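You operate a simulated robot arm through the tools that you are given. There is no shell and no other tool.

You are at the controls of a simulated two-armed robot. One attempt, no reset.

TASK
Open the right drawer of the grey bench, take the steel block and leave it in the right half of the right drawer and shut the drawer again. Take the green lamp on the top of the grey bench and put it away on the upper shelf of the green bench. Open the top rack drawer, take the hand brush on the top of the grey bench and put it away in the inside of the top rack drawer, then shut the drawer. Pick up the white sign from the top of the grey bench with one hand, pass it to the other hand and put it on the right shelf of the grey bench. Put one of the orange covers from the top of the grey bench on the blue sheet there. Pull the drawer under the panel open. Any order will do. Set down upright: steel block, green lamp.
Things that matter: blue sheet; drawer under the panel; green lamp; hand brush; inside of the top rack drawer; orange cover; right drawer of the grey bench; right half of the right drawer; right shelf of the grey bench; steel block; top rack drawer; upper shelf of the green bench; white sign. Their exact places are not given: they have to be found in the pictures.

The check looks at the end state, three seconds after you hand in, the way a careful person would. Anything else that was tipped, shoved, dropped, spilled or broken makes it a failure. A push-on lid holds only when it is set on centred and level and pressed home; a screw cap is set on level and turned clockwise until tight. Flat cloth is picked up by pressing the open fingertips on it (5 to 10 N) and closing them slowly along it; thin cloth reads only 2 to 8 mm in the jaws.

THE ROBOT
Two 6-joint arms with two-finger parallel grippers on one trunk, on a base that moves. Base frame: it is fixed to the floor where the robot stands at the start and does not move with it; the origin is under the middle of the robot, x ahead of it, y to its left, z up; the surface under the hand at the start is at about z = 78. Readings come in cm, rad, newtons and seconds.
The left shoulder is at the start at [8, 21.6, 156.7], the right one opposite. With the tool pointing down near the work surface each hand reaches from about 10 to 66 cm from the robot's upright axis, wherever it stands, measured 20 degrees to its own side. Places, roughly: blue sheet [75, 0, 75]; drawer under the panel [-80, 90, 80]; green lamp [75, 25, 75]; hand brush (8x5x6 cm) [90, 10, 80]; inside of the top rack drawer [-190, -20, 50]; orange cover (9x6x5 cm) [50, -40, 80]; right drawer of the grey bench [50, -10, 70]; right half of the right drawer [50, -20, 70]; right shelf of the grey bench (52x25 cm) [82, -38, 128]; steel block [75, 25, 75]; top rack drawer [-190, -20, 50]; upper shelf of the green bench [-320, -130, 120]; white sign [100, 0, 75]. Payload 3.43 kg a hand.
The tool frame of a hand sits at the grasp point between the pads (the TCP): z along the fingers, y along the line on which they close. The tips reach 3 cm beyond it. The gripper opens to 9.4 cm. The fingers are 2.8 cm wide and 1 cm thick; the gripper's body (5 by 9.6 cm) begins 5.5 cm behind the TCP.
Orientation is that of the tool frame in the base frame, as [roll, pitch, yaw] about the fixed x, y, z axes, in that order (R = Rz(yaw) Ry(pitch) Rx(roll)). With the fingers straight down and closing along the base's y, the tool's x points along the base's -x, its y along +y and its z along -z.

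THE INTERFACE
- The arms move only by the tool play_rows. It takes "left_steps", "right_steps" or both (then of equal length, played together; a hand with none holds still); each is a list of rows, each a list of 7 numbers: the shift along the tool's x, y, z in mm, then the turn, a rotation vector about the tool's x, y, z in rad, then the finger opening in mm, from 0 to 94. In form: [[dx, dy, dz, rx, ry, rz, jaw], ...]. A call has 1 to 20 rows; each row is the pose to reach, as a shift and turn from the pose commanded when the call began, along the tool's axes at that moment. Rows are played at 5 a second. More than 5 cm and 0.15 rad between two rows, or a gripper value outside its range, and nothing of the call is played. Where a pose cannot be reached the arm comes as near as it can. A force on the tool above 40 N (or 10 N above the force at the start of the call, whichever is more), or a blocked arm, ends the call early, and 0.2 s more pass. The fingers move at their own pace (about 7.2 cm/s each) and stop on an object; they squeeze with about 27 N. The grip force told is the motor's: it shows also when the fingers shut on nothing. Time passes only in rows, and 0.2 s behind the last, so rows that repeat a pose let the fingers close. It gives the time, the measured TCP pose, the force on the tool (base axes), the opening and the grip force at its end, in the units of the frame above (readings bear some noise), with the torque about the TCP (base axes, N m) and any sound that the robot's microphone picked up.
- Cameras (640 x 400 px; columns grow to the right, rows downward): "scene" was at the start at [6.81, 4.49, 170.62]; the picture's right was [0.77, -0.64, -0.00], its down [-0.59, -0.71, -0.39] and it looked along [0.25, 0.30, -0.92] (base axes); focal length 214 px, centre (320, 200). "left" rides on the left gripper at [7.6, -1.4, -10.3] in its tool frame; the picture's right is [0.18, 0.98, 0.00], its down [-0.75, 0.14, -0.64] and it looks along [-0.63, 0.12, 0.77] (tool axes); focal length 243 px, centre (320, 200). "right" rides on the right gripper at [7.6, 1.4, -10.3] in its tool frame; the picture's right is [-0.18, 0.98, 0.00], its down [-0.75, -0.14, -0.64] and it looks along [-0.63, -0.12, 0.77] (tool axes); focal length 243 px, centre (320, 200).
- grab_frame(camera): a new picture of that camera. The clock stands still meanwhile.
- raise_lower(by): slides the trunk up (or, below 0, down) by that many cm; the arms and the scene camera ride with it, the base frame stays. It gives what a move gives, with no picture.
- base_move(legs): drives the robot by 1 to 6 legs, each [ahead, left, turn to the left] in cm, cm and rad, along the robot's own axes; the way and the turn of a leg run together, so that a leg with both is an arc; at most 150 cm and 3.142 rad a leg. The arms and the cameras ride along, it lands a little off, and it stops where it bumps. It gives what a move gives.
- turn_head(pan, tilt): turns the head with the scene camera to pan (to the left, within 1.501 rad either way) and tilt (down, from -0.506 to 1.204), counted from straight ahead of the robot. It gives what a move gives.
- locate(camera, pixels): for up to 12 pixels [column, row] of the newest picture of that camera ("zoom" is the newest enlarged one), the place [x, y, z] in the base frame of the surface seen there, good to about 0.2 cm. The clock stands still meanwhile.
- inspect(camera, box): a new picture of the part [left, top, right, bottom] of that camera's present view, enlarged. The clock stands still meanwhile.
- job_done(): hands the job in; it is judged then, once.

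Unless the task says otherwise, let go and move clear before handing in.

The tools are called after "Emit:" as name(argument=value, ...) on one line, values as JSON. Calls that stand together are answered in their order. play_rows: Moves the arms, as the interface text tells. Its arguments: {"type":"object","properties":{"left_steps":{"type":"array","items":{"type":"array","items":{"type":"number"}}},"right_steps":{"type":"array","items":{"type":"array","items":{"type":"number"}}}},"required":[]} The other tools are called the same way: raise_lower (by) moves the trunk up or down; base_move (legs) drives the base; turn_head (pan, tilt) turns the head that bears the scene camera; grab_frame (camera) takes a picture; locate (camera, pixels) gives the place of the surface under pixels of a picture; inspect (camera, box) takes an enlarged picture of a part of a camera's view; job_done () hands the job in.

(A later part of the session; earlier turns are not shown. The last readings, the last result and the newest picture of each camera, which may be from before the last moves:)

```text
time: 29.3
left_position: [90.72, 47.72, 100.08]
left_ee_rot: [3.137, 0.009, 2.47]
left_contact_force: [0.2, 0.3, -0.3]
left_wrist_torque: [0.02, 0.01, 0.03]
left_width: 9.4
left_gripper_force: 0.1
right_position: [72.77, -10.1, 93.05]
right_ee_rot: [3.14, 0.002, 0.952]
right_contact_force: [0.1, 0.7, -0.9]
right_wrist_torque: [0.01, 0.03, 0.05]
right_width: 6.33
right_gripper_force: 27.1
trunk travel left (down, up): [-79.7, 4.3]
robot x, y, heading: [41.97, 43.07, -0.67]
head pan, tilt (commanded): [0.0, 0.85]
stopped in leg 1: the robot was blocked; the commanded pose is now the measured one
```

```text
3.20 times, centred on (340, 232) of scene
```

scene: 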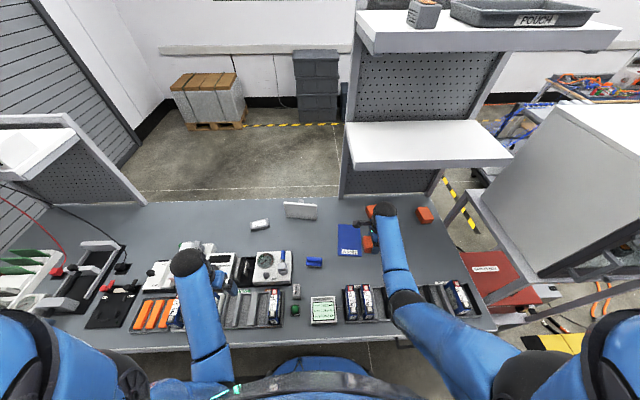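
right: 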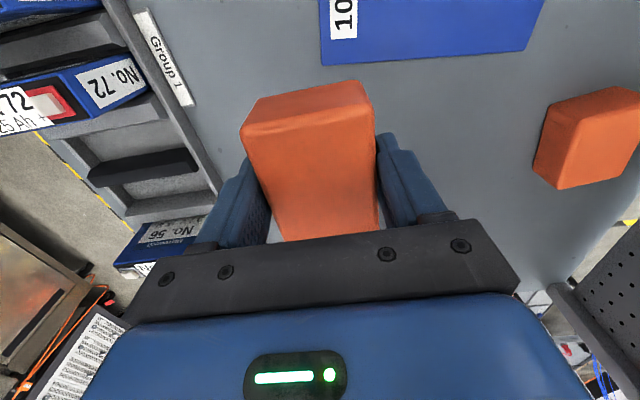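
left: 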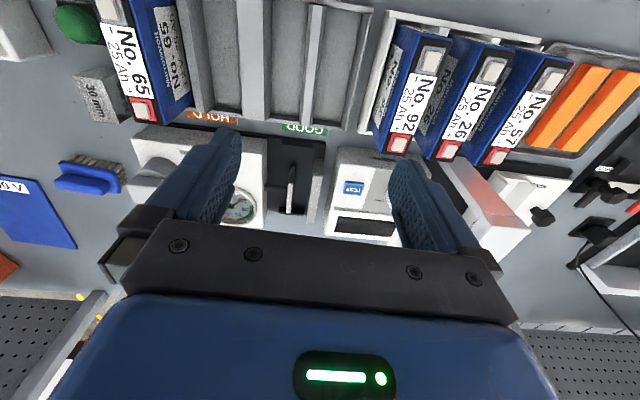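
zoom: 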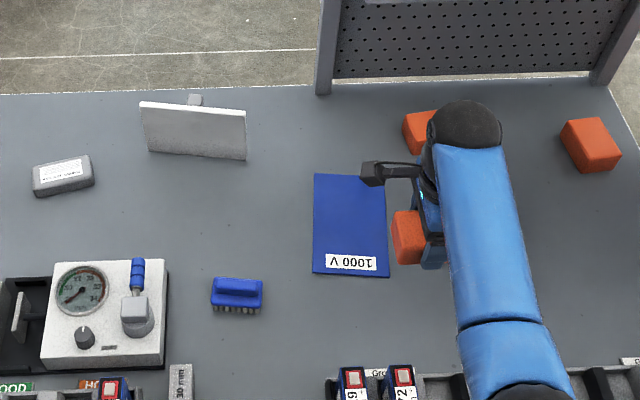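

The base is blocked at this distance (u≈8), so I'll work from here; if the arm falls short I'll lower the trunk. I'll now carry the cover over the sheet and turn it lengthwise.

Emit:
play_rows(right_steps=[[7, 6.5, 0, 0, 0, -0.133, 20], [14, 13, 0, 0, 0, -0.266, 20], [21, 19.5, 0, 0, 0, -0.399, 20], [28, 26, 0, 0, 0, -0.532, 20], [35, 33, 0, 0, 0, -0.665, 20], [42, 39, 0, 0, 0, -0.798, 20], [49, 46, 0, 0, 0, -0.93, 20], [56, 52, 0, 0, 0, -1.063, 20], [63, 59, 0, 0, 0, -1.196, 20], [70, 65, 0, 0, 0, -1.329, 20], [77, 72, 0, 0, 0, -1.459, 20], [77, 72, 0, 0, 0, -1.459, 20]])

Emit:
grab_frame(camera="right")

Emit:
inspect(camera="scene", box=[240, 170, 440, 295])

```text
time: 31.9
left_position: [90.69, 47.65, 100.03]
left_ee_rot: [3.139, 0.006, 2.471]
left_contact_force: [0.1, 0.5, -0.5]
left_wrist_torque: [-0.02, -0.01, 0.0]
left_width: 9.4
left_gripper_force: 0.1
right_position: [83.13, -8.23, 93.12]
right_ee_rot: [3.141, 0.001, 2.41]
right_contact_force: [1.4, 0.1, -0.8]
right_wrist_torque: [-0.01, 0.0, 0.03]
right_width: 6.39
right_gripper_force: 26.5
trunk travel left (down, up): [-79.7, 4.3]
robot x, y, heading: [41.91, 43.64, -0.674]
head pan, tilt (commanded): [0.0, 0.85]
```

```text
taken
```

right: 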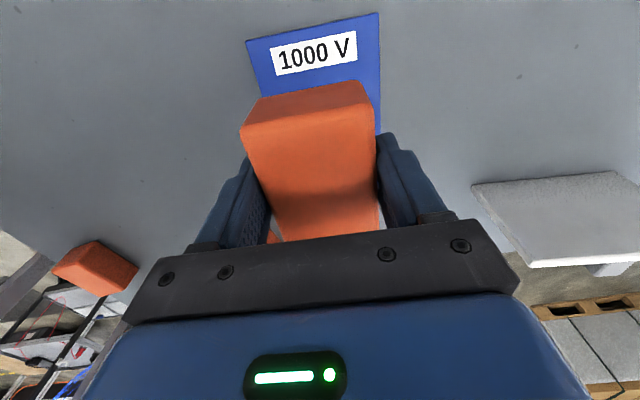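

```text
3.20 times, centred on (340, 232) of scene
```

zoom: 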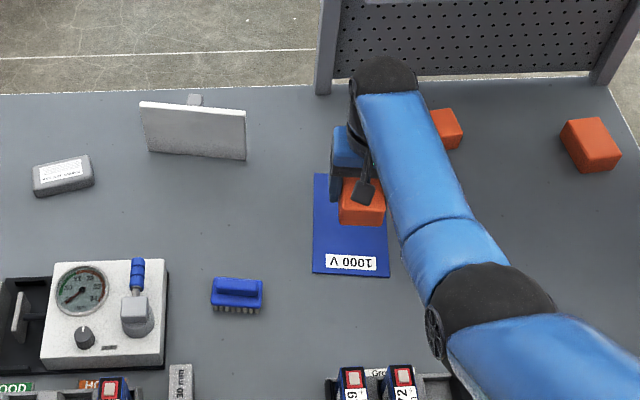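

The arm reached it; the cover is over the sheet. I'll check the sheet's corners from the new zoom ((314,175), (312,272), (388,276)) before lowering.

Emit:
locate(camera="zoom", pixels=[[316, 177], [314, 271], [387, 275], [361, 210], [345, 262]])

Emit:
locate(camera="right", pixels=[[249, 42], [376, 15], [378, 110]])

```text
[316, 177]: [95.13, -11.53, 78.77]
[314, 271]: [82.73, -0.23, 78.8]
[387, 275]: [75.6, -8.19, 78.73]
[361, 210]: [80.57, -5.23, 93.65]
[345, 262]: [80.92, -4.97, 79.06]
```

```text
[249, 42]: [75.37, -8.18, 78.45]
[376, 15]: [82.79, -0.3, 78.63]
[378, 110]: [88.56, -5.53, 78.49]
```

The corners agree with my estimate; the cover is centred across the sheet. Lowering now.

Emit:
play_rows(right_steps=[[0, 3, 35, 0, 0, 0, 20], [0, 3, 70, 0, 0, 0, 20], [0, 3, 95, 0, 0, 0, 20], [0, 3, 104, 0, 0, 0, 20], [0, 3, 107, 0, 0, 0, 20], [0, 3, 107, 0, 0, 0, 20]])

Emit:
grab_frame(camera="right")

```text
time: 33.3
left_position: [90.84, 47.66, 100.08]
left_ee_rot: [3.139, 0.008, 2.47]
left_contact_force: [-0.3, -0.7, -0.2]
left_wrist_torque: [0.01, -0.04, 0.02]
left_width: 9.39
left_gripper_force: 0.1
right_position: [81.39, -6.84, 84.27]
right_ee_rot: [3.141, 0.002, 2.41]
right_contact_force: [-0.4, -0.2, -1.0]
right_wrist_torque: [0.01, 0.0, 0.02]
right_width: 6.38
right_gripper_force: 26.6
right hand out of reach, approached as far as the arm can: row 2, 3, 4, 5, 6
trunk travel left (down, up): [-79.7, 4.3]
robot x, y, heading: [42.71, 43.18, -0.676]
head pan, tilt (commanded): [0.0, 0.85]
```

```text
taken
```

right: 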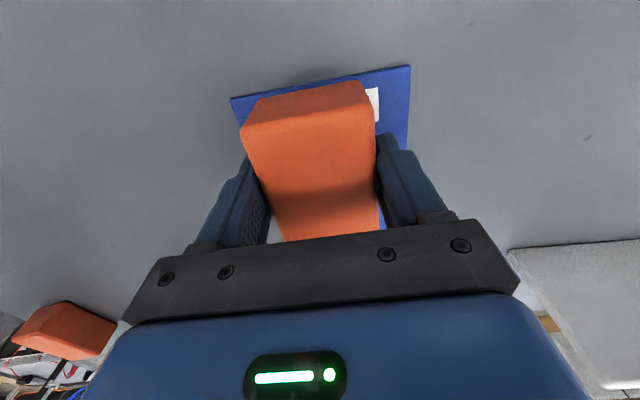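

The arm ran out of reach at (81.4,−6.8,84.3). I'll lift again, lower the trunk 10 cm for a longer reach, and retry.

Emit:
play_rows(right_steps=[[0, 0, -40, 0, 0, 0, 20], [0, 0, -80, 0, 0, 0, 20], [0, 0, -110, 0, 0, 0, 20], [0, 0, -110, 0, 0, 0, 20]])

Emit:
raise_lower(by=-8)

```text
time: 34.3
left_position: [90.8, 47.74, 99.94]
left_ee_rot: [3.138, 0.008, 2.47]
left_contact_force: [-0.3, 0.4, 1.5]
left_wrist_torque: [0.03, 0.04, -0.02]
left_width: 9.38
left_gripper_force: 0.1
right_position: [81.61, -6.77, 95.15]
right_ee_rot: [-3.141, 0.002, 2.408]
right_contact_force: [0.3, -0.6, -1.1]
right_wrist_torque: [-0.02, 0.02, 0.0]
right_width: 6.34
right_gripper_force: 26.9
trunk travel left (down, up): [-79.7, 4.3]
robot x, y, heading: [42.0, 43.08, -0.671]
head pan, tilt (commanded): [0.0, 0.85]
```

```text
time: 35.4
left_position: [90.83, 47.68, 92.0]
left_ee_rot: [3.137, 0.007, 2.469]
left_contact_force: [-0.2, -0.7, -0.4]
left_wrist_torque: [0.0, -0.03, 0.04]
left_width: 9.38
left_gripper_force: 0.1
right_position: [81.62, -6.97, 87.1]
right_ee_rot: [3.14, 0.001, 2.409]
right_contact_force: [0.5, -0.1, -0.9]
right_wrist_torque: [0.04, 0.01, -0.01]
right_width: 6.4
right_gripper_force: 26.8
trunk travel left (down, up): [-71.7, 12.3]
robot x, y, heading: [41.98, 43.14, -0.673]
head pan, tilt (commanded): [0.0, 0.85]
```

Both hands dropped 8 cm with the trunk; forces are near zero. Now shift 1.8 cm outward and lower the cover.

Emit:
play_rows(right_steps=[[-18, 4, 0, 0, 0, 0, 20], [-18, 4, 25, 0, 0, 0, 20], [-18, 4, 42, 0, 0, 0, 20], [-18, 4, 46, 0, 0, 0, 20], [-18, 4, 48, 0, 0, 0, 20], [-18, 4, 48, 0, 0, 0, 20]])

Emit:
grab_frame(camera="right")

Emit:
grab_frame(camera="left")

```text
time: 36.8
left_position: [90.82, 47.87, 92.1]
left_ee_rot: [3.138, 0.009, 2.471]
left_contact_force: [0.3, -0.3, 0.2]
left_wrist_torque: [-0.02, 0.0, -0.03]
left_width: 9.42
left_gripper_force: 0.2
right_position: [83.28, -7.73, 82.57]
right_ee_rot: [3.141, 0.003, 2.41]
right_contact_force: [0.6, -3.2, 11.1]
right_wrist_torque: [0.24, 0.26, 0.05]
right_width: 6.38
right_gripper_force: 27.0
trunk travel left (down, up): [-71.7, 12.3]
robot x, y, heading: [42.03, 43.0, -0.672]
head pan, tilt (commanded): [0.0, 0.85]
```

```text
taken
```

right: 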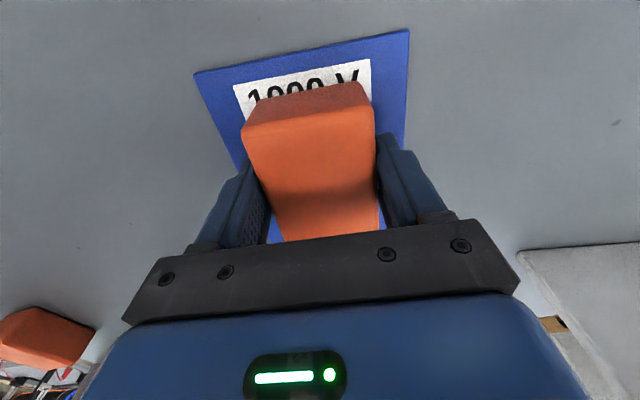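

```text
taken
```

left: 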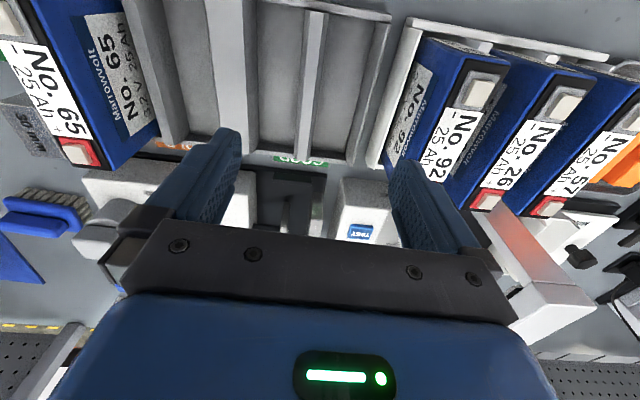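

The cover rests on the sheet (11 N upward). I'll open and lift clear.

Emit:
play_rows(right_steps=[[0, 0, -1, 0, 0, 0, 60], [0, 0, -1, 0, 0, 0, 80], [0, 0, -1, 0, 0, 0, 94], [0, 0, -1, 0, 0, 0, 94], [0, 0, -40, 0, 0, 0, 94], [0, 0, -80, 0, 0, 0, 94]])

Emit:
grab_frame(camera="right")

Emit:
grab_frame(camera="scene")

```text
time: 38.2
left_position: [90.77, 47.77, 92.17]
left_ee_rot: [3.138, 0.008, 2.468]
left_contact_force: [-0.9, -0.2, -0.5]
left_wrist_torque: [0.01, 0.04, 0.0]
left_width: 9.38
left_gripper_force: 0.0
right_position: [83.07, -7.33, 90.66]
right_ee_rot: [-3.14, 0.002, 2.409]
right_contact_force: [-0.3, 0.1, 0.1]
right_wrist_torque: [0.0, 0.0, -0.02]
right_width: 9.38
right_gripper_force: 0.1
trunk travel left (down, up): [-71.7, 12.3]
robot x, y, heading: [42.55, 43.39, -0.673]
head pan, tilt (commanded): [0.0, 0.85]
```

```text
taken
```

right: 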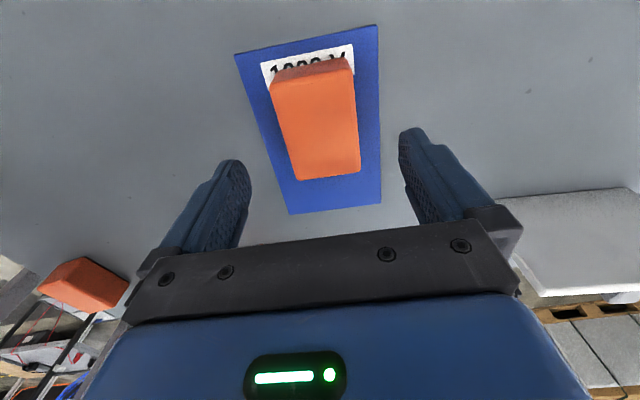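

```text
taken
```

scene: 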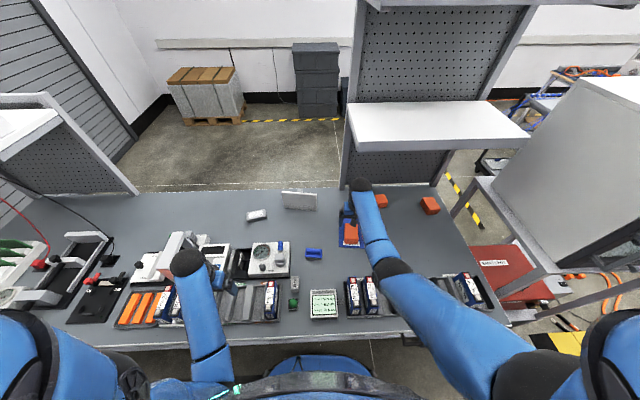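

The cover lies well inside the sheet. Next the steel block: I'll raise the trunk back 8 cm and bring the right hand over the block at about (79.4,24).

Emit:
raise_lower(by=8)

Emit:
play_rows(right_steps=[[30, 26, 0, 0, 0, 0.05, 94], [60, 52, 0, 0, 0, 0, 94], [90, 78, 0, 0, 0, 0, 94], [120, 104, 0, 0, 0, 0, 94], [150, 130, 0, 0, 0, 0, 94], [180, 156, 0, 0, 0, 0, 94], [210, 182, 0, 0, 0, 0, 94], [237, 208, 0, 0, 0, 0, 94], [237, 208, 0, 0, 0, 0, 94]])

Emit:
grab_frame(camera="right")

Emit:
grab_frame(camera="scene")

```text
time: 39.4
left_position: [90.69, 47.77, 100.05]
left_ee_rot: [3.138, 0.007, 2.467]
left_contact_force: [0.3, 0.0, 0.1]
left_wrist_torque: [-0.01, -0.03, 0.0]
left_width: 9.4
left_gripper_force: 0.0
right_position: [83.11, -7.37, 98.44]
right_ee_rot: [3.141, 0.001, 2.408]
right_contact_force: [-0.4, 0.7, -0.2]
right_wrist_torque: [-0.01, -0.03, 0.02]
right_width: 9.4
right_gripper_force: 0.0
trunk travel left (down, up): [-79.7, 4.3]
robot x, y, heading: [41.99, 42.91, -0.672]
head pan, tilt (commanded): [0.0, 0.85]
```

```text
time: 41.4
left_position: [90.72, 47.75, 100.01]
left_ee_rot: [3.138, 0.007, 2.469]
left_contact_force: [-0.1, -0.2, 0.2]
left_wrist_torque: [0.0, -0.01, 0.02]
left_width: 9.39
left_gripper_force: 0.0
right_position: [79.44, 23.48, 98.79]
right_ee_rot: [-3.141, 0.003, 2.409]
right_contact_force: [-1.0, -0.4, 0.2]
right_wrist_torque: [-0.03, -0.01, -0.01]
right_width: 9.4
right_gripper_force: 0.1
trunk travel left (down, up): [-79.7, 4.3]
robot x, y, heading: [41.81, 43.02, -0.675]
head pan, tilt (commanded): [0.0, 0.85]
```

```text
taken
```

right: 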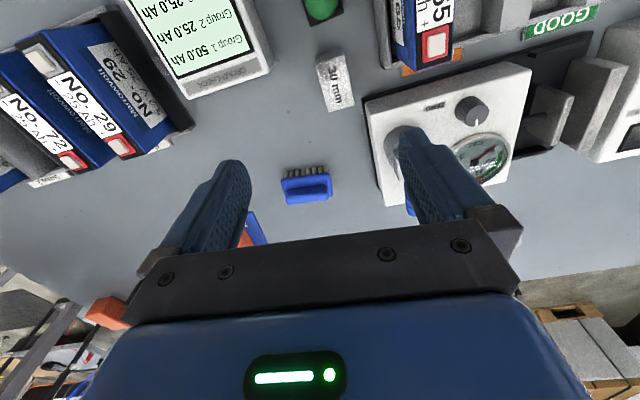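

```text
taken
```

scene: 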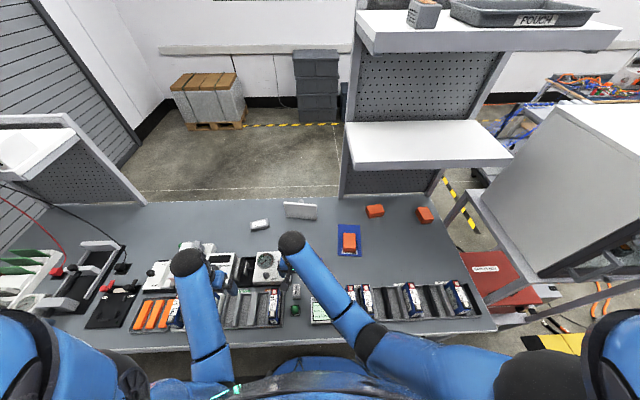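

The right wrist view shows the block at (337,82), the lamp (322,10), and the brush (306,186). I'll zoom and locate the block's corners.

Emit:
inspect(camera="right", box=[270, 0, 430, 110])

Emit:
locate(camera="right", pixels=[[318, 60], [341, 54], [353, 101], [328, 110], [337, 82], [322, 8], [340, 12], [367, 100], [400, 72], [455, 60], [270, 70], [306, 187]])

```text
3.64 times, centred on (350, 55) of right
```

zoom: 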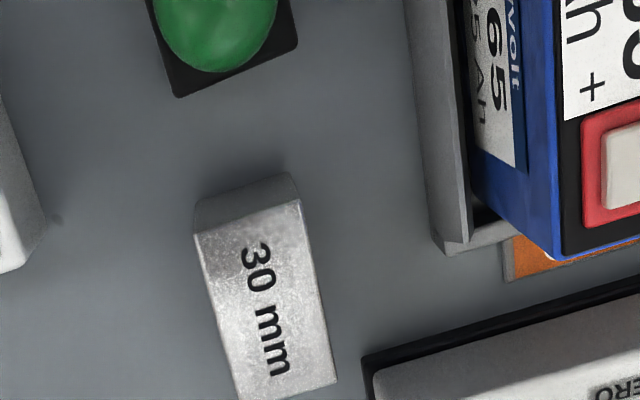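

```text
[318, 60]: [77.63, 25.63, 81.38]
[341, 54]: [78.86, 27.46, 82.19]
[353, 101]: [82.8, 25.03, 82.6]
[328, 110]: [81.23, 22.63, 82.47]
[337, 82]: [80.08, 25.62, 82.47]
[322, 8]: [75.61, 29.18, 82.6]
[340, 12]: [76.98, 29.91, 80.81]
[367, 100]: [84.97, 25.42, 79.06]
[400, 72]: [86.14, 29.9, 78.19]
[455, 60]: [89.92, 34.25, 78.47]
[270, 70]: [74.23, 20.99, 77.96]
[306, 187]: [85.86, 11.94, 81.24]
```

The block is about 3 cm wide, 4.6 long, top z≈82.5, centred at (80.05,25.05), width axis near 57°. I'll align and go down to ~91, then check.

Emit:
play_rows(right_steps=[[3, 8, 0, 0, 0, -0.08, 50], [6, 16, 0, 0, 0, -0.165, 46], [6, 16, 40, 0, 0, -0.165, 46], [6, 16, 70, 0, 0, -0.165, 46], [6, 16, 80, 0, 0, -0.165, 46], [6, 16, 80, 0, 0, -0.165, 46]])

Emit:
grab_frame(camera="right")

```text
time: 42.8
left_position: [90.8, 47.71, 99.99]
left_ee_rot: [3.138, 0.007, 2.469]
left_contact_force: [0.7, -1.1, -0.4]
left_wrist_torque: [0.01, 0.01, -0.01]
left_width: 9.41
left_gripper_force: 0.0
right_position: [80.16, 25.42, 90.43]
right_ee_rot: [-3.141, 0.003, 2.573]
right_contact_force: [-0.6, 0.3, 0.6]
right_wrist_torque: [0.04, -0.02, 0.0]
right_width: 4.61
right_gripper_force: 0.0
trunk travel left (down, up): [-79.7, 4.3]
robot x, y, heading: [42.17, 43.27, -0.671]
head pan, tilt (commanded): [0.0, 0.85]
```

```text
taken
```

right: 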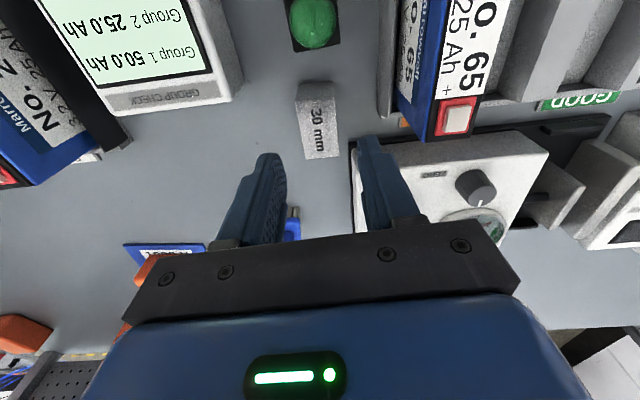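

The block is centred between the fingers at (318,128). Descending to TCP z≈82.7 and closing.

Emit:
play_rows(right_steps=[[0, -2, 30, 0, 0, 0, 46], [0, -2, 60, 0, 0, 0, 46], [0, -2, 77, 0, 0, 0, 46], [0, -2, 77, 0, 0, 0, 46], [0, -2, 77, 0, 0, 0, 30], [0, -2, 77, 0, 0, 0, 15], [0, -2, 77, 0, 0, 0, 15], [0, -2, 77, 0, 0, 0, 15]])

Emit:
grab_frame(camera="right")

```text
time: 44.6
left_position: [90.81, 47.77, 100.07]
left_ee_rot: [3.138, 0.007, 2.469]
left_contact_force: [1.0, -0.8, -0.8]
left_wrist_torque: [0.02, 0.0, -0.02]
left_width: 9.38
left_gripper_force: 0.0
right_position: [79.96, 25.4, 82.9]
right_ee_rot: [3.141, 0.003, 2.574]
right_contact_force: [0.3, -1.9, 5.0]
right_wrist_torque: [-0.11, -0.06, 0.1]
right_width: 2.99
right_gripper_force: 27.9
trunk travel left (down, up): [-79.7, 4.3]
robot x, y, heading: [41.91, 42.85, -0.669]
head pan, tilt (commanded): [0.0, 0.85]
```

```text
taken
```

right: 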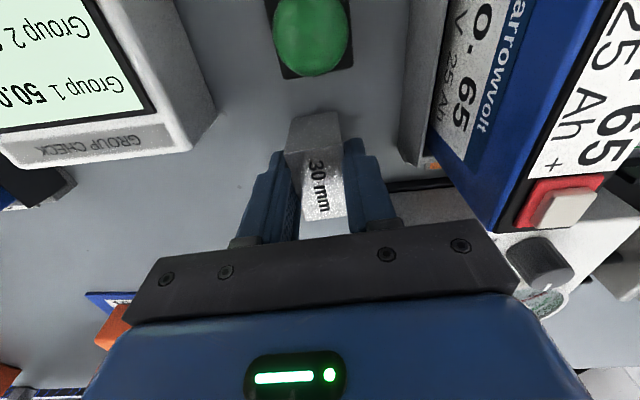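

The block is gripped at 3.0 cm. Lifting straight up.

Emit:
play_rows(right_steps=[[0, 0, -40, 0, 0, 0, 15], [0, 0, -80, 0, 0, 0, 15], [0, 0, -120, 0, 0, 0, 15], [0, 0, -155, 0, 0, 0, 15], [0, 0, -155, 0, 0, 0, 15]])

Emit:
grab_frame(camera="right")

Emit:
turn_head(pan=-0.6, tilt=1.1)

Emit:
grab_frame(camera="scene")

```text
time: 45.8
left_position: [90.7, 47.79, 99.86]
left_ee_rot: [3.138, 0.007, 2.471]
left_contact_force: [-0.1, 0.4, 0.2]
left_wrist_torque: [-0.02, 0.02, -0.01]
left_width: 9.44
left_gripper_force: 0.1
right_position: [80.33, 25.12, 98.5]
right_ee_rot: [3.141, 0.003, 2.574]
right_contact_force: [0.3, 0.2, -5.2]
right_wrist_torque: [0.03, 0.02, -0.02]
right_width: 2.98
right_gripper_force: 26.9
trunk travel left (down, up): [-79.7, 4.3]
robot x, y, heading: [42.22, 43.43, -0.672]
head pan, tilt (commanded): [0.0, 0.85]
```

```text
taken
```

right: 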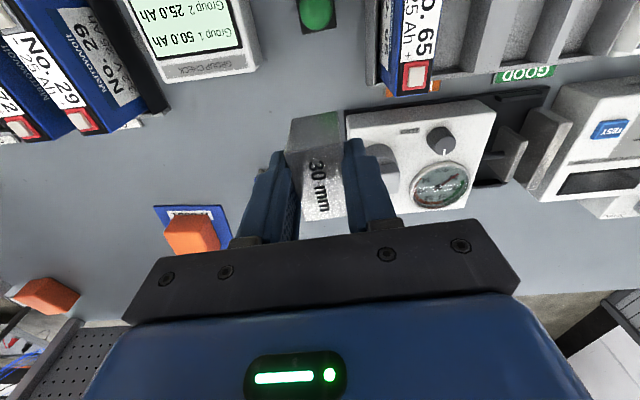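

```text
time: 46.8
left_position: [90.82, 47.78, 99.96]
left_ee_rot: [3.138, 0.007, 2.47]
left_contact_force: [0.1, 0.1, -1.0]
left_wrist_torque: [0.0, -0.01, 0.01]
left_width: 9.41
left_gripper_force: 0.1
right_position: [80.33, 25.26, 98.49]
right_ee_rot: [3.141, 0.001, 2.574]
right_contact_force: [-0.4, 0.0, -4.9]
right_wrist_torque: [0.04, 0.05, 0.02]
right_width: 2.99
right_gripper_force: 27.0
trunk travel left (down, up): [-79.7, 4.3]
robot x, y, heading: [42.0, 43.44, -0.674]
head pan, tilt (commanded): [-0.6, 1.1]
```

```text
taken
```

scene: 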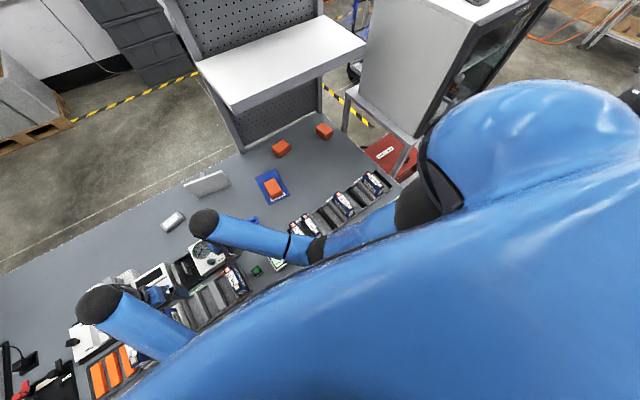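

The block is up and held (about 5 N weight). Now I'll back away from the bench and shift right toward the right drawer, then look at its handle.

Emit:
base_move(legs=[[-30, 0, 0.032], [0, -45, 0]])

Emit:
turn_head(pan=0.0, tilt=1.0)

Emit:
grab_frame(camera="scene")

Emit:
grab_frame(camera="right")

Emit:
grab_frame(camera="left")

```text
time: 51.2
left_position: [40.21, 29.84, 100.01]
left_ee_rot: [3.139, 0.008, 2.492]
left_contact_force: [0.6, 0.4, 0.0]
left_wrist_torque: [-0.04, 0.03, 0.03]
left_width: 9.38
left_gripper_force: 0.1
right_position: [30.2, 7.08, 98.44]
right_ee_rot: [-3.14, 0.0, 2.598]
right_contact_force: [-0.2, -0.7, -6.1]
right_wrist_torque: [0.01, 0.04, -0.02]
right_width: 3.01
right_gripper_force: 26.7
trunk travel left (down, up): [-79.7, 4.3]
robot x, y, heading: [-8.71, 23.97, -0.649]
head pan, tilt (commanded): [-0.6, 1.1]
```

```text
time: 52.2
left_position: [39.97, 29.81, 100.01]
left_ee_rot: [3.139, 0.007, 2.492]
left_contact_force: [-0.3, -0.6, -1.2]
left_wrist_torque: [0.02, -0.03, -0.02]
left_width: 9.41
left_gripper_force: 0.1
right_position: [29.9, 7.05, 98.54]
right_ee_rot: [3.141, 0.002, 2.6]
right_contact_force: [-0.6, 0.4, -5.6]
right_wrist_torque: [-0.01, 0.04, 0.02]
right_width: 2.97
right_gripper_force: 27.2
trunk travel left (down, up): [-79.7, 4.3]
robot x, y, heading: [-8.38, 23.86, -0.647]
head pan, tilt (commanded): [0.0, 1.0]
```

```text
taken
```

scene: 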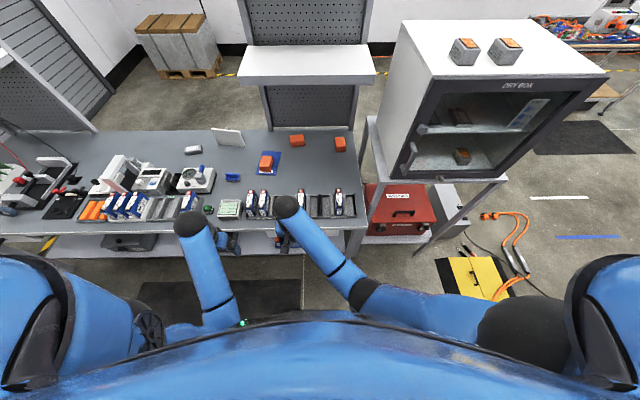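

```text
taken
```

right: 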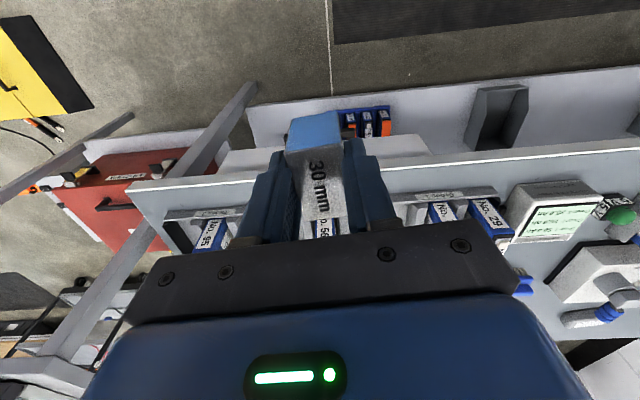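

```text
taken
```

left: 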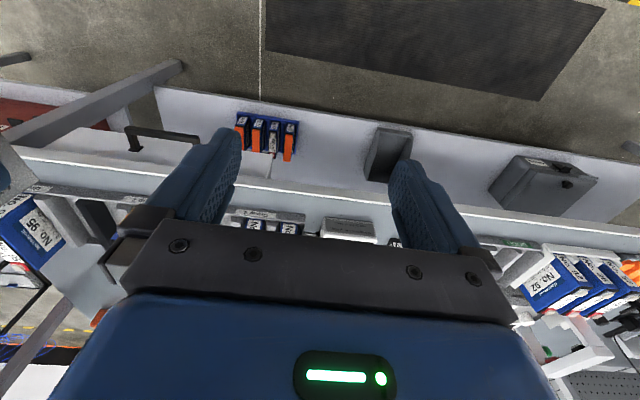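

From here the left wrist picture shows the drawer handle near (155,135). I'll lower the trunk 32 cm to face the drawer and look again.

Emit:
raise_lower(by=-32)

Emit:
turn_head(pan=0.0, tilt=0.8)

Emit:
grab_frame(camera="scene")

Emit:
grab_frame(camera="left")

Emit:
grab_frame(camera="right")

```text
time: 55.4
left_position: [39.97, 29.78, 68.05]
left_ee_rot: [3.138, 0.008, 2.493]
left_contact_force: [0.7, 0.4, -0.7]
left_wrist_torque: [0.0, 0.03, 0.0]
left_width: 9.41
left_gripper_force: 0.1
right_position: [29.84, 7.11, 66.45]
right_ee_rot: [-3.14, 0.002, 2.594]
right_contact_force: [-0.3, -1.0, -5.1]
right_wrist_torque: [0.01, 0.0, 0.02]
right_width: 3.01
right_gripper_force: 26.8
trunk travel left (down, up): [-47.7, 36.3]
robot x, y, heading: [-8.04, 24.31, -0.652]
head pan, tilt (commanded): [0.0, 1.0]
```

```text
time: 56.1
left_position: [40.03, 29.82, 67.97]
left_ee_rot: [3.138, 0.006, 2.493]
left_contact_force: [-0.1, -0.4, 0.0]
left_wrist_torque: [0.0, -0.01, 0.0]
left_width: 9.37
left_gripper_force: 0.1
right_position: [30.04, 6.93, 66.39]
right_ee_rot: [3.141, 0.002, 2.597]
right_contact_force: [0.5, 0.2, -4.2]
right_wrist_torque: [-0.01, 0.03, 0.02]
right_width: 3.0
right_gripper_force: 26.7
trunk travel left (down, up): [-47.7, 36.3]
robot x, y, heading: [-8.51, 23.94, -0.651]
head pan, tilt (commanded): [0.0, 0.799]
```

```text
taken
```

scene: 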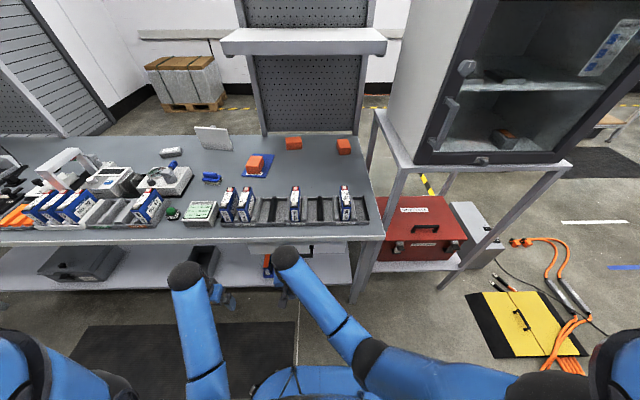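

```text
taken
```

left: 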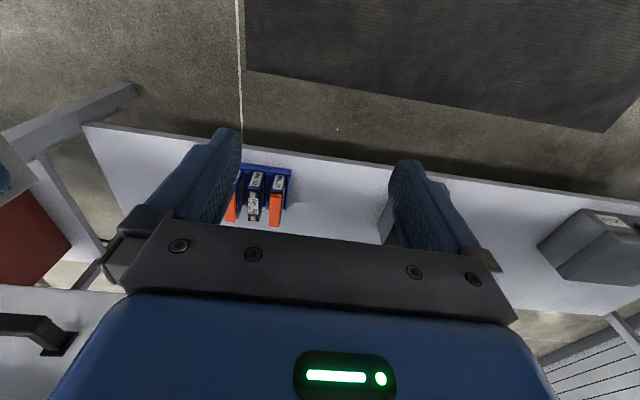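

```text
taken
```

right: 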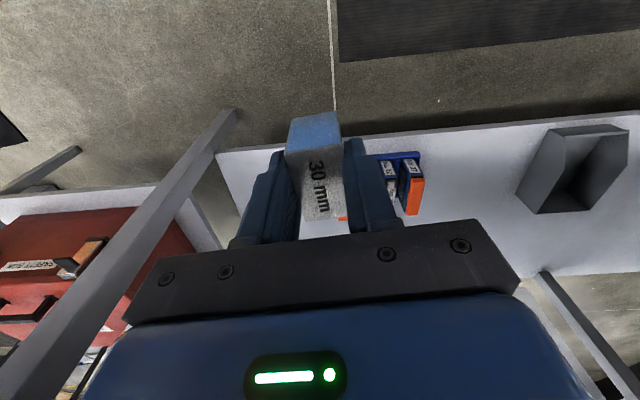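

The right arm hides the drawer handle near (285,250) in the scene view. I'll check the dry-box table's position, then move the right hand aside.

Emit:
locate(camera="scene", pixels=[[445, 285], [565, 165], [440, 170], [470, 265], [355, 298], [320, 250], [265, 248], [400, 250], [330, 285], [250, 285]])

Emit:
play_rows(right_steps=[[20, -40, 0, 0, 0, 0, 15], [40, -80, 0, 0, 0, 0, 15], [60, -120, 0, 0, 0, 0, 15], [60, -160, 0, 0, 0, 0, 15], [60, -200, 0, 0, 0, 0, 15], [60, -200, 0, 0, 0, 0, 15]])

Emit:
grab_frame(camera="scene")

Emit:
inspect(camera="scene", box=[200, 200, 400, 325])

```text
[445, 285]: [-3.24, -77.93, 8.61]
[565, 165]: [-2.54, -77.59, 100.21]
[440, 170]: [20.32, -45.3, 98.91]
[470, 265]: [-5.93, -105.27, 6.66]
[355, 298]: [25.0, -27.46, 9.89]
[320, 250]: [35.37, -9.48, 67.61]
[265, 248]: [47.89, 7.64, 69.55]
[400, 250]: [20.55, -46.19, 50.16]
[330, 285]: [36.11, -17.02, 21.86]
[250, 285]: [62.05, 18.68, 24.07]
```

```text
time: 57.5
left_position: [40.07, 29.77, 67.92]
left_ee_rot: [3.14, 0.008, 2.492]
left_contact_force: [0.4, -0.1, -1.3]
left_wrist_torque: [0.01, -0.04, 0.01]
left_width: 9.37
left_gripper_force: 0.1
right_position: [14.58, -7.15, 66.4]
right_ee_rot: [3.141, 0.002, 2.597]
right_contact_force: [0.0, 0.1, -5.3]
right_wrist_torque: [0.01, 0.02, 0.0]
right_width: 2.98
right_gripper_force: 27.0
trunk travel left (down, up): [-47.7, 36.3]
robot x, y, heading: [-8.71, 24.06, -0.649]
head pan, tilt (commanded): [0.0, 0.799]
```

```text
taken
```

scene: 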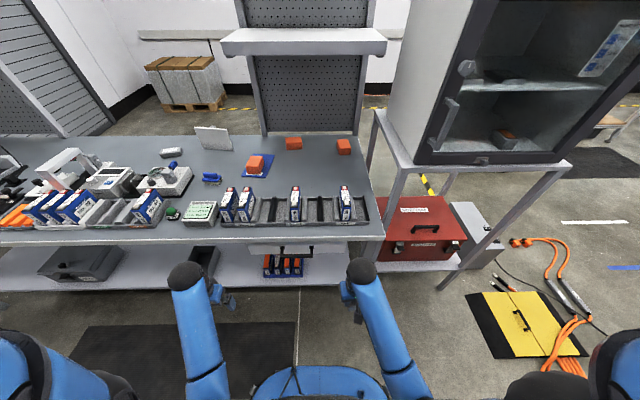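

```text
3.20 times, centred on (300, 262) of scene
```

zoom: 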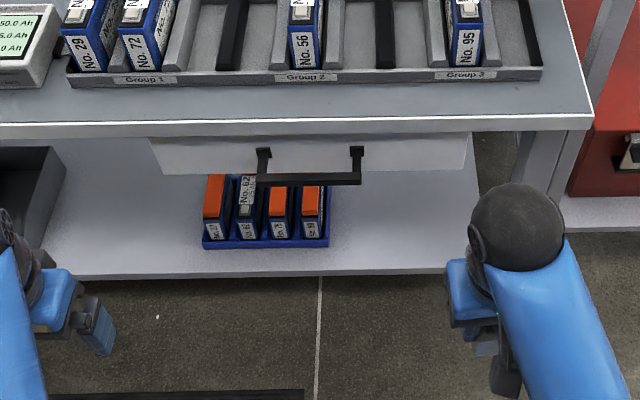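

The drawer front spans zoom (150–467,137–170), and the D-handle bar runs from (262,181) to (360,181). Locating these.

Emit:
locate(camera="zoom", pixels=[[280, 182], [310, 181], [340, 180], [263, 165], [358, 163], [160, 150], [460, 150], [310, 155], [262, 150], [357, 148], [310, 178], [310, 184]])

Emit:
inspect(camera="scene", box=[260, 230, 340, 280])

```text
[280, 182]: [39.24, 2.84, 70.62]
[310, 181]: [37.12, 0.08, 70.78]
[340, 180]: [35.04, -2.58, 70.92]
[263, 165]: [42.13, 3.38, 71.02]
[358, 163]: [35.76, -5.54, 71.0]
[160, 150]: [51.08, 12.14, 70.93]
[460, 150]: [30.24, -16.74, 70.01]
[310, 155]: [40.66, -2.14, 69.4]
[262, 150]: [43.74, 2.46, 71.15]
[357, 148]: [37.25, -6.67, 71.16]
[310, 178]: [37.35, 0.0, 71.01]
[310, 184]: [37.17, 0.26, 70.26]
```

```text
8.00 times, centred on (300, 255) of scene
```

zoom: 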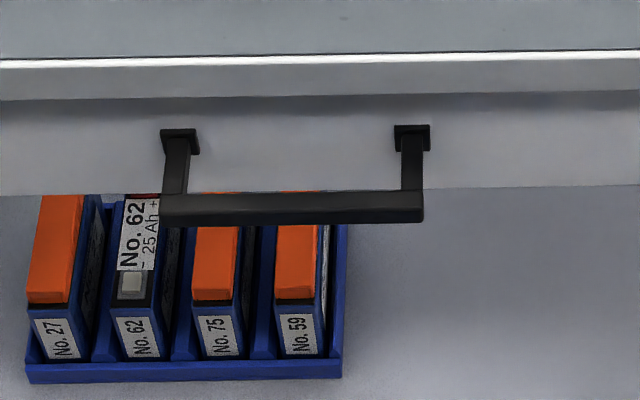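

The handle bar sits at u≈29.7, v 17–28, z≈70.7, with about 3 cm behind it; the drawer spans v 4–41. I'll back off 14 cm and tip the left hand forward to a horizontal approach.

Emit:
base_move(legs=[[-14, 0, 0.013]])

Emit:
play_rows(left_steps=[[-10, 0, 0, 0, -0.14, 0, 94], [-20, 0, 0, 0, -0.28, 0, 94], [-30, 0, 0, 0, -0.42, 0, 94], [-40, 0, 0, 0, -0.56, 0, 94], [-50, 0, 0, 0, -0.7, 0, 94], [-60, 0, 0, 0, -0.84, 0, 94], [-70, 0, 0, 0, -0.98, 0, 94], [-80, 0, 0, 0, -1.12, 0, 94], [-90, 0, 0, 0, -1.26, 0, 94], [-100, 0, 0, 0, -1.4, 0, 94], [-110, 0, 0, 0, -1.5, 0, 94], [-110, 0, 0, 0, -1.571, 0, 94], [-110, 0, 0, 0, -1.571, 0, 94]])

Emit:
grab_frame(camera="scene")

Emit:
grab_frame(camera="left")

```text
time: 58.8
left_position: [28.85, 38.81, 68.14]
left_ee_rot: [3.137, 0.008, 2.508]
left_contact_force: [0.4, 1.3, 0.0]
left_wrist_torque: [0.0, 0.01, 0.01]
left_width: 9.41
left_gripper_force: 0.0
right_position: [4.06, 1.61, 66.48]
right_ee_rot: [-3.14, 0.002, 2.613]
right_contact_force: [-0.1, 0.4, -5.1]
right_wrist_torque: [0.03, 0.06, -0.02]
right_width: 2.99
right_gripper_force: 27.0
trunk travel left (down, up): [-47.7, 36.3]
robot x, y, heading: [-19.51, 32.51, -0.627]
head pan, tilt (commanded): [0.0, 0.799]
```

```text
time: 61.6
left_position: [38.69, 32.04, 69.25]
left_ee_rot: [0.56, 1.539, -0.078]
left_contact_force: [-0.3, 0.0, 0.2]
left_wrist_torque: [0.0, -0.01, 0.0]
left_width: 9.39
left_gripper_force: 0.0
right_position: [3.95, 1.64, 66.6]
right_ee_rot: [-3.14, 0.002, 2.612]
right_contact_force: [0.1, -0.3, -4.6]
right_wrist_torque: [0.0, 0.03, 0.0]
right_width: 3.01
right_gripper_force: 26.9
trunk travel left (down, up): [-47.7, 36.3]
robot x, y, heading: [-19.95, 32.71, -0.632]
head pan, tilt (commanded): [0.0, 0.799]
```

```text
taken
```

scene: 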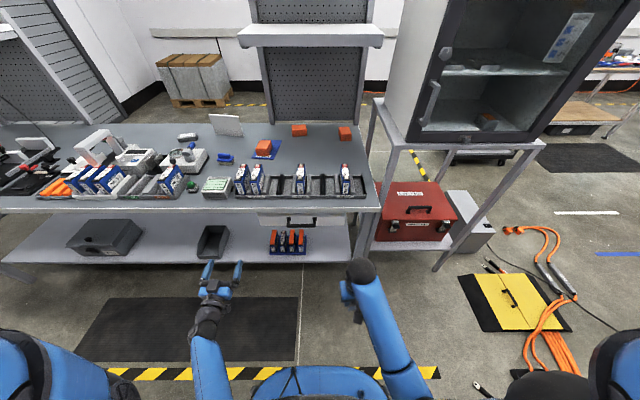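

```text
taken
```

left: 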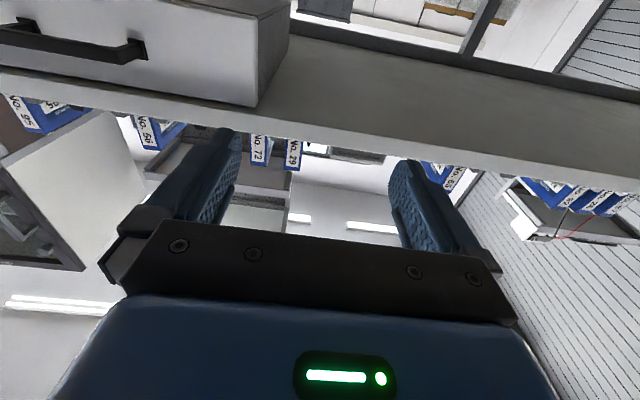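

The left hand now points ahead. I'll turn it a quarter about its axis so it closes vertically and bring it in line with the handle, moving the right hand further aside.

Emit:
play_rows(left_steps=[[-1, -22, 0, 0, 0, 0.14, 94], [-2, -44, 0, 0, 0, 0.28, 94], [-4, -66, 0, 0, 0, 0.42, 94], [-5, -88, 0, 0, 0, 0.56, 94], [-6, -110, 0, 0, 0, 0.7, 94], [-8, -132, 0, 0, 0, 0.84, 94], [-9, -154, 0, 0, 0, 0.98, 94], [-10, -176, 0, 0, 0, 1.12, 94], [-12, -198, 0, 0, 0, 1.26, 94], [-13, -220, 0, 0, 0, 1.4, 94], [-15, -242, 0, 0, 0, 1.54, 94], [-15, -265, 0, 0, 0, 1.571, 94], [-15, -265, 0, 0, 0, 1.571, 94]], right_steps=[[0, -10, 0, 0, 0, 0, 15], [0, -20, 0, 0, 0, 0, 15], [0, -30, 0, 0, 0, 0, 15], [0, -40, 0, 0, 0, 0, 15], [0, -50, 0, 0, 0, 0, 15], [0, -60, 0, 0, 0, 0, 15], [0, -70, 0, 0, 0, 0, 15], [0, -80, 0, 0, 0, 0, 15], [0, -80, 0, 0, 0, 0, 15], [0, -80, 0, 0, 0, 0, 15], [0, -80, 0, 0, 0, 0, 15], [0, -80, 0, 0, 0, 0, 15], [0, -80, 0, 0, 0, 0, 15]])

Emit:
grab_frame(camera="scene")

Emit:
grab_frame(camera="left")

```text
time: 64.4
left_position: [21.75, 11.04, 69.32]
left_ee_rot: [1.565, -0.004, 0.939]
left_contact_force: [-0.6, 0.2, -0.3]
left_wrist_torque: [0.02, -0.03, -0.02]
left_width: 9.4
left_gripper_force: 0.1
left hand out of reach, approached as far as the arm can: row 4, 5, 6, 7
right_position: [-0.08, -5.19, 66.5]
right_ee_rot: [-3.142, 0.002, 2.612]
right_contact_force: [-0.3, -0.5, -5.2]
right_wrist_torque: [0.03, 0.03, 0.01]
right_width: 2.98
right_gripper_force: 26.8
trunk travel left (down, up): [-47.7, 36.3]
robot x, y, heading: [-19.44, 32.35, -0.633]
head pan, tilt (commanded): [0.0, 0.799]
```

```text
taken
```

scene: 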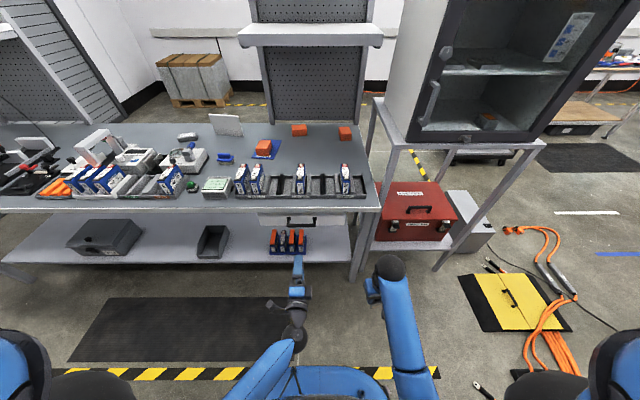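

```text
taken
```

left: 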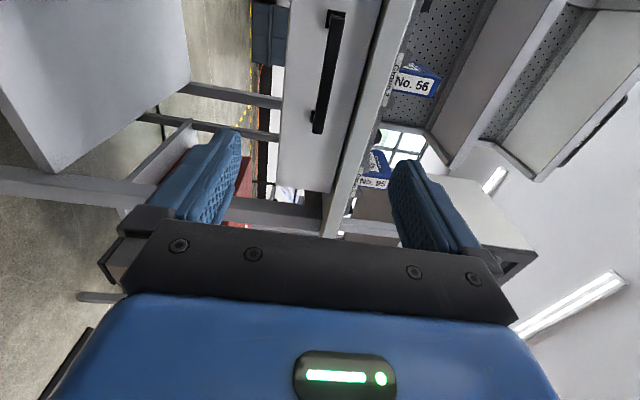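

The left hand is horizontal, closing vertically. The handle shows at (328,72) in the left picture; I'll locate its parts precisely.

Emit:
locate(camera="left", pixels=[[328, 45], [325, 75], [322, 105], [318, 70], [335, 20], [312, 115], [300, 100], [345, 70], [340, 150]])

Emit:
inspect(camera="left", box=[260, 0, 420, 150])

```text
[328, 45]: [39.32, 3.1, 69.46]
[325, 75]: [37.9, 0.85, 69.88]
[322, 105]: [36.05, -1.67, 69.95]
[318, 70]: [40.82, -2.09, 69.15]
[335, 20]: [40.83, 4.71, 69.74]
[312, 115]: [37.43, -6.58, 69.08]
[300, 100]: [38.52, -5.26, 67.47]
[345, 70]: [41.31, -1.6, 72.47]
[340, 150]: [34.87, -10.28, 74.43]
```

```text
2.67 times, centred on (340, 75) of left
```

zoom: 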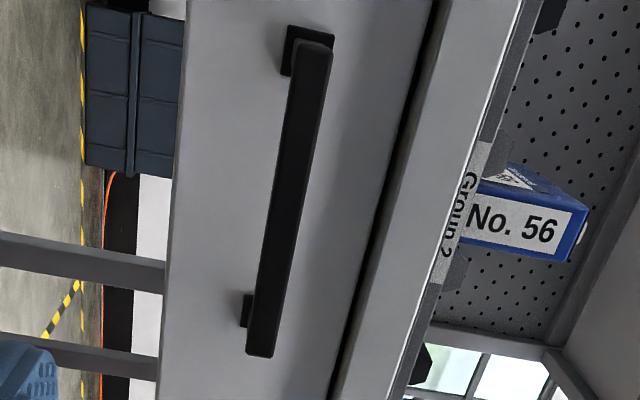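

The bar centre is about (37.6,0.4,70.3). I'll raise 1 cm, go ahead 14 cm, and check the alignment.

Emit:
play_rows(left_steps=[[4, 5, 40, 0, 0, 0, 94], [8, 10, 80, 0, 0, 0, 80], [8, 10, 115, 0, 0, 0, 70], [8, 10, 140, 0, 0, 0, 60], [8, 10, 140, 0, 0, 0, 60]])

Emit:
grab_frame(camera="left")

Emit:
inspect(camera="scene", box=[230, 190, 390, 290])

```text
time: 65.6
left_position: [33.61, 3.41, 70.67]
left_ee_rot: [1.565, -0.004, 0.939]
left_contact_force: [0.4, 0.0, 0.2]
left_wrist_torque: [0.03, -0.02, -0.01]
left_width: 6.01
left_gripper_force: 0.1
right_position: [-0.11, -5.31, 66.33]
right_ee_rot: [3.14, 0.002, 2.613]
right_contact_force: [0.0, 0.2, -5.3]
right_wrist_torque: [0.02, 0.0, -0.01]
right_width: 2.96
right_gripper_force: 26.8
trunk travel left (down, up): [-47.7, 36.3]
robot x, y, heading: [-19.57, 32.18, -0.633]
head pan, tilt (commanded): [0.0, 0.799]
```

```text
taken
```

left: 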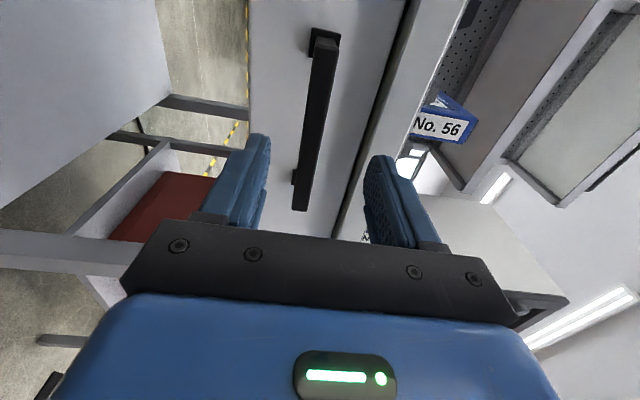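

```text
4.00 times, centred on (310, 240) of scene
```

zoom: 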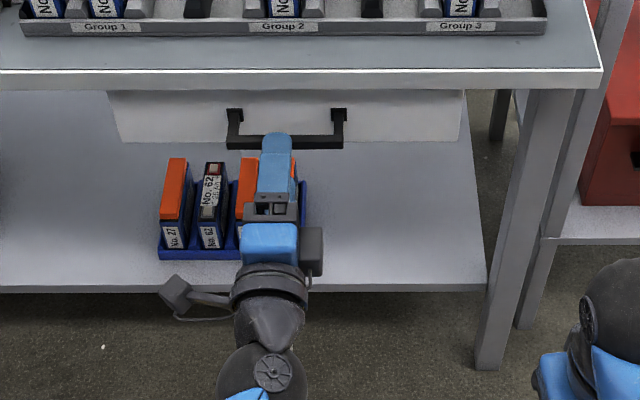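

The bar lies between the fingers around (316,130). Quick check of its height, then advance 5 cm and close.

Emit:
locate(camera="left", pixels=[[318, 90], [314, 130], [308, 170], [326, 90], [309, 90]])

Emit:
play_rows(left_steps=[[0, -3, 25, 0, 0, 0, 60], [0, -3, 48, 0, 0, 0, 60], [0, -3, 48, 0, 0, 0, 60]])

Emit:
grab_frame(camera="left")

```text
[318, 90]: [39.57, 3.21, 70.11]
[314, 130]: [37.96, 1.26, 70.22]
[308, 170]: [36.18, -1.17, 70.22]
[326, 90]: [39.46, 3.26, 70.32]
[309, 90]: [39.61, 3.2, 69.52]
```

```text
time: 66.4
left_position: [37.53, 0.51, 70.36]
left_ee_rot: [1.563, -0.003, 0.937]
left_contact_force: [0.8, -0.4, 0.2]
left_wrist_torque: [0.0, 0.01, 0.01]
left_width: 6.01
left_gripper_force: 0.0
right_position: [-0.11, -5.1, 66.38]
right_ee_rot: [-3.141, 0.004, 2.612]
right_contact_force: [-0.5, 0.0, -5.2]
right_wrist_torque: [0.01, 0.01, -0.03]
right_width: 2.98
right_gripper_force: 27.2
trunk travel left (down, up): [-47.7, 36.3]
robot x, y, heading: [-19.6, 32.55, -0.635]
head pan, tilt (commanded): [0.0, 0.799]
```

```text
taken
```

left: 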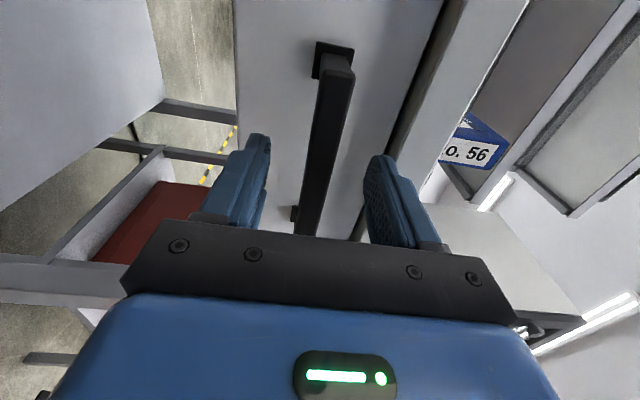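

The TCP is at the bar's front face with tips 3 cm beyond. Closing on the bar.

Emit:
play_rows(left_steps=[[0, -1, 5, 0, 0, 0, 40], [0, -1, 5, 0, 0, 0, 20], [0, -1, 5, 0, 0, 0, 5], [0, -1, 5, 0, 0, 0, 5], [0, -1, 5, 0, 0, 0, 5]])

```text
time: 67.6
left_position: [37.98, 0.28, 69.98]
left_ee_rot: [1.564, -0.004, 0.936]
left_contact_force: [-1.6, 0.1, -4.6]
left_wrist_torque: [-0.32, 0.34, -0.08]
left_width: 1.85
left_gripper_force: 44.8
right_position: [-0.04, -5.17, 66.39]
right_ee_rot: [3.142, 0.003, 2.613]
right_contact_force: [0.4, 0.5, -5.9]
right_wrist_torque: [0.01, -0.01, -0.02]
right_width: 3.0
right_gripper_force: 27.0
trunk travel left (down, up): [-47.7, 36.3]
robot x, y, heading: [-19.83, 32.26, -0.628]
head pan, tilt (commanded): [0.0, 0.799]
```

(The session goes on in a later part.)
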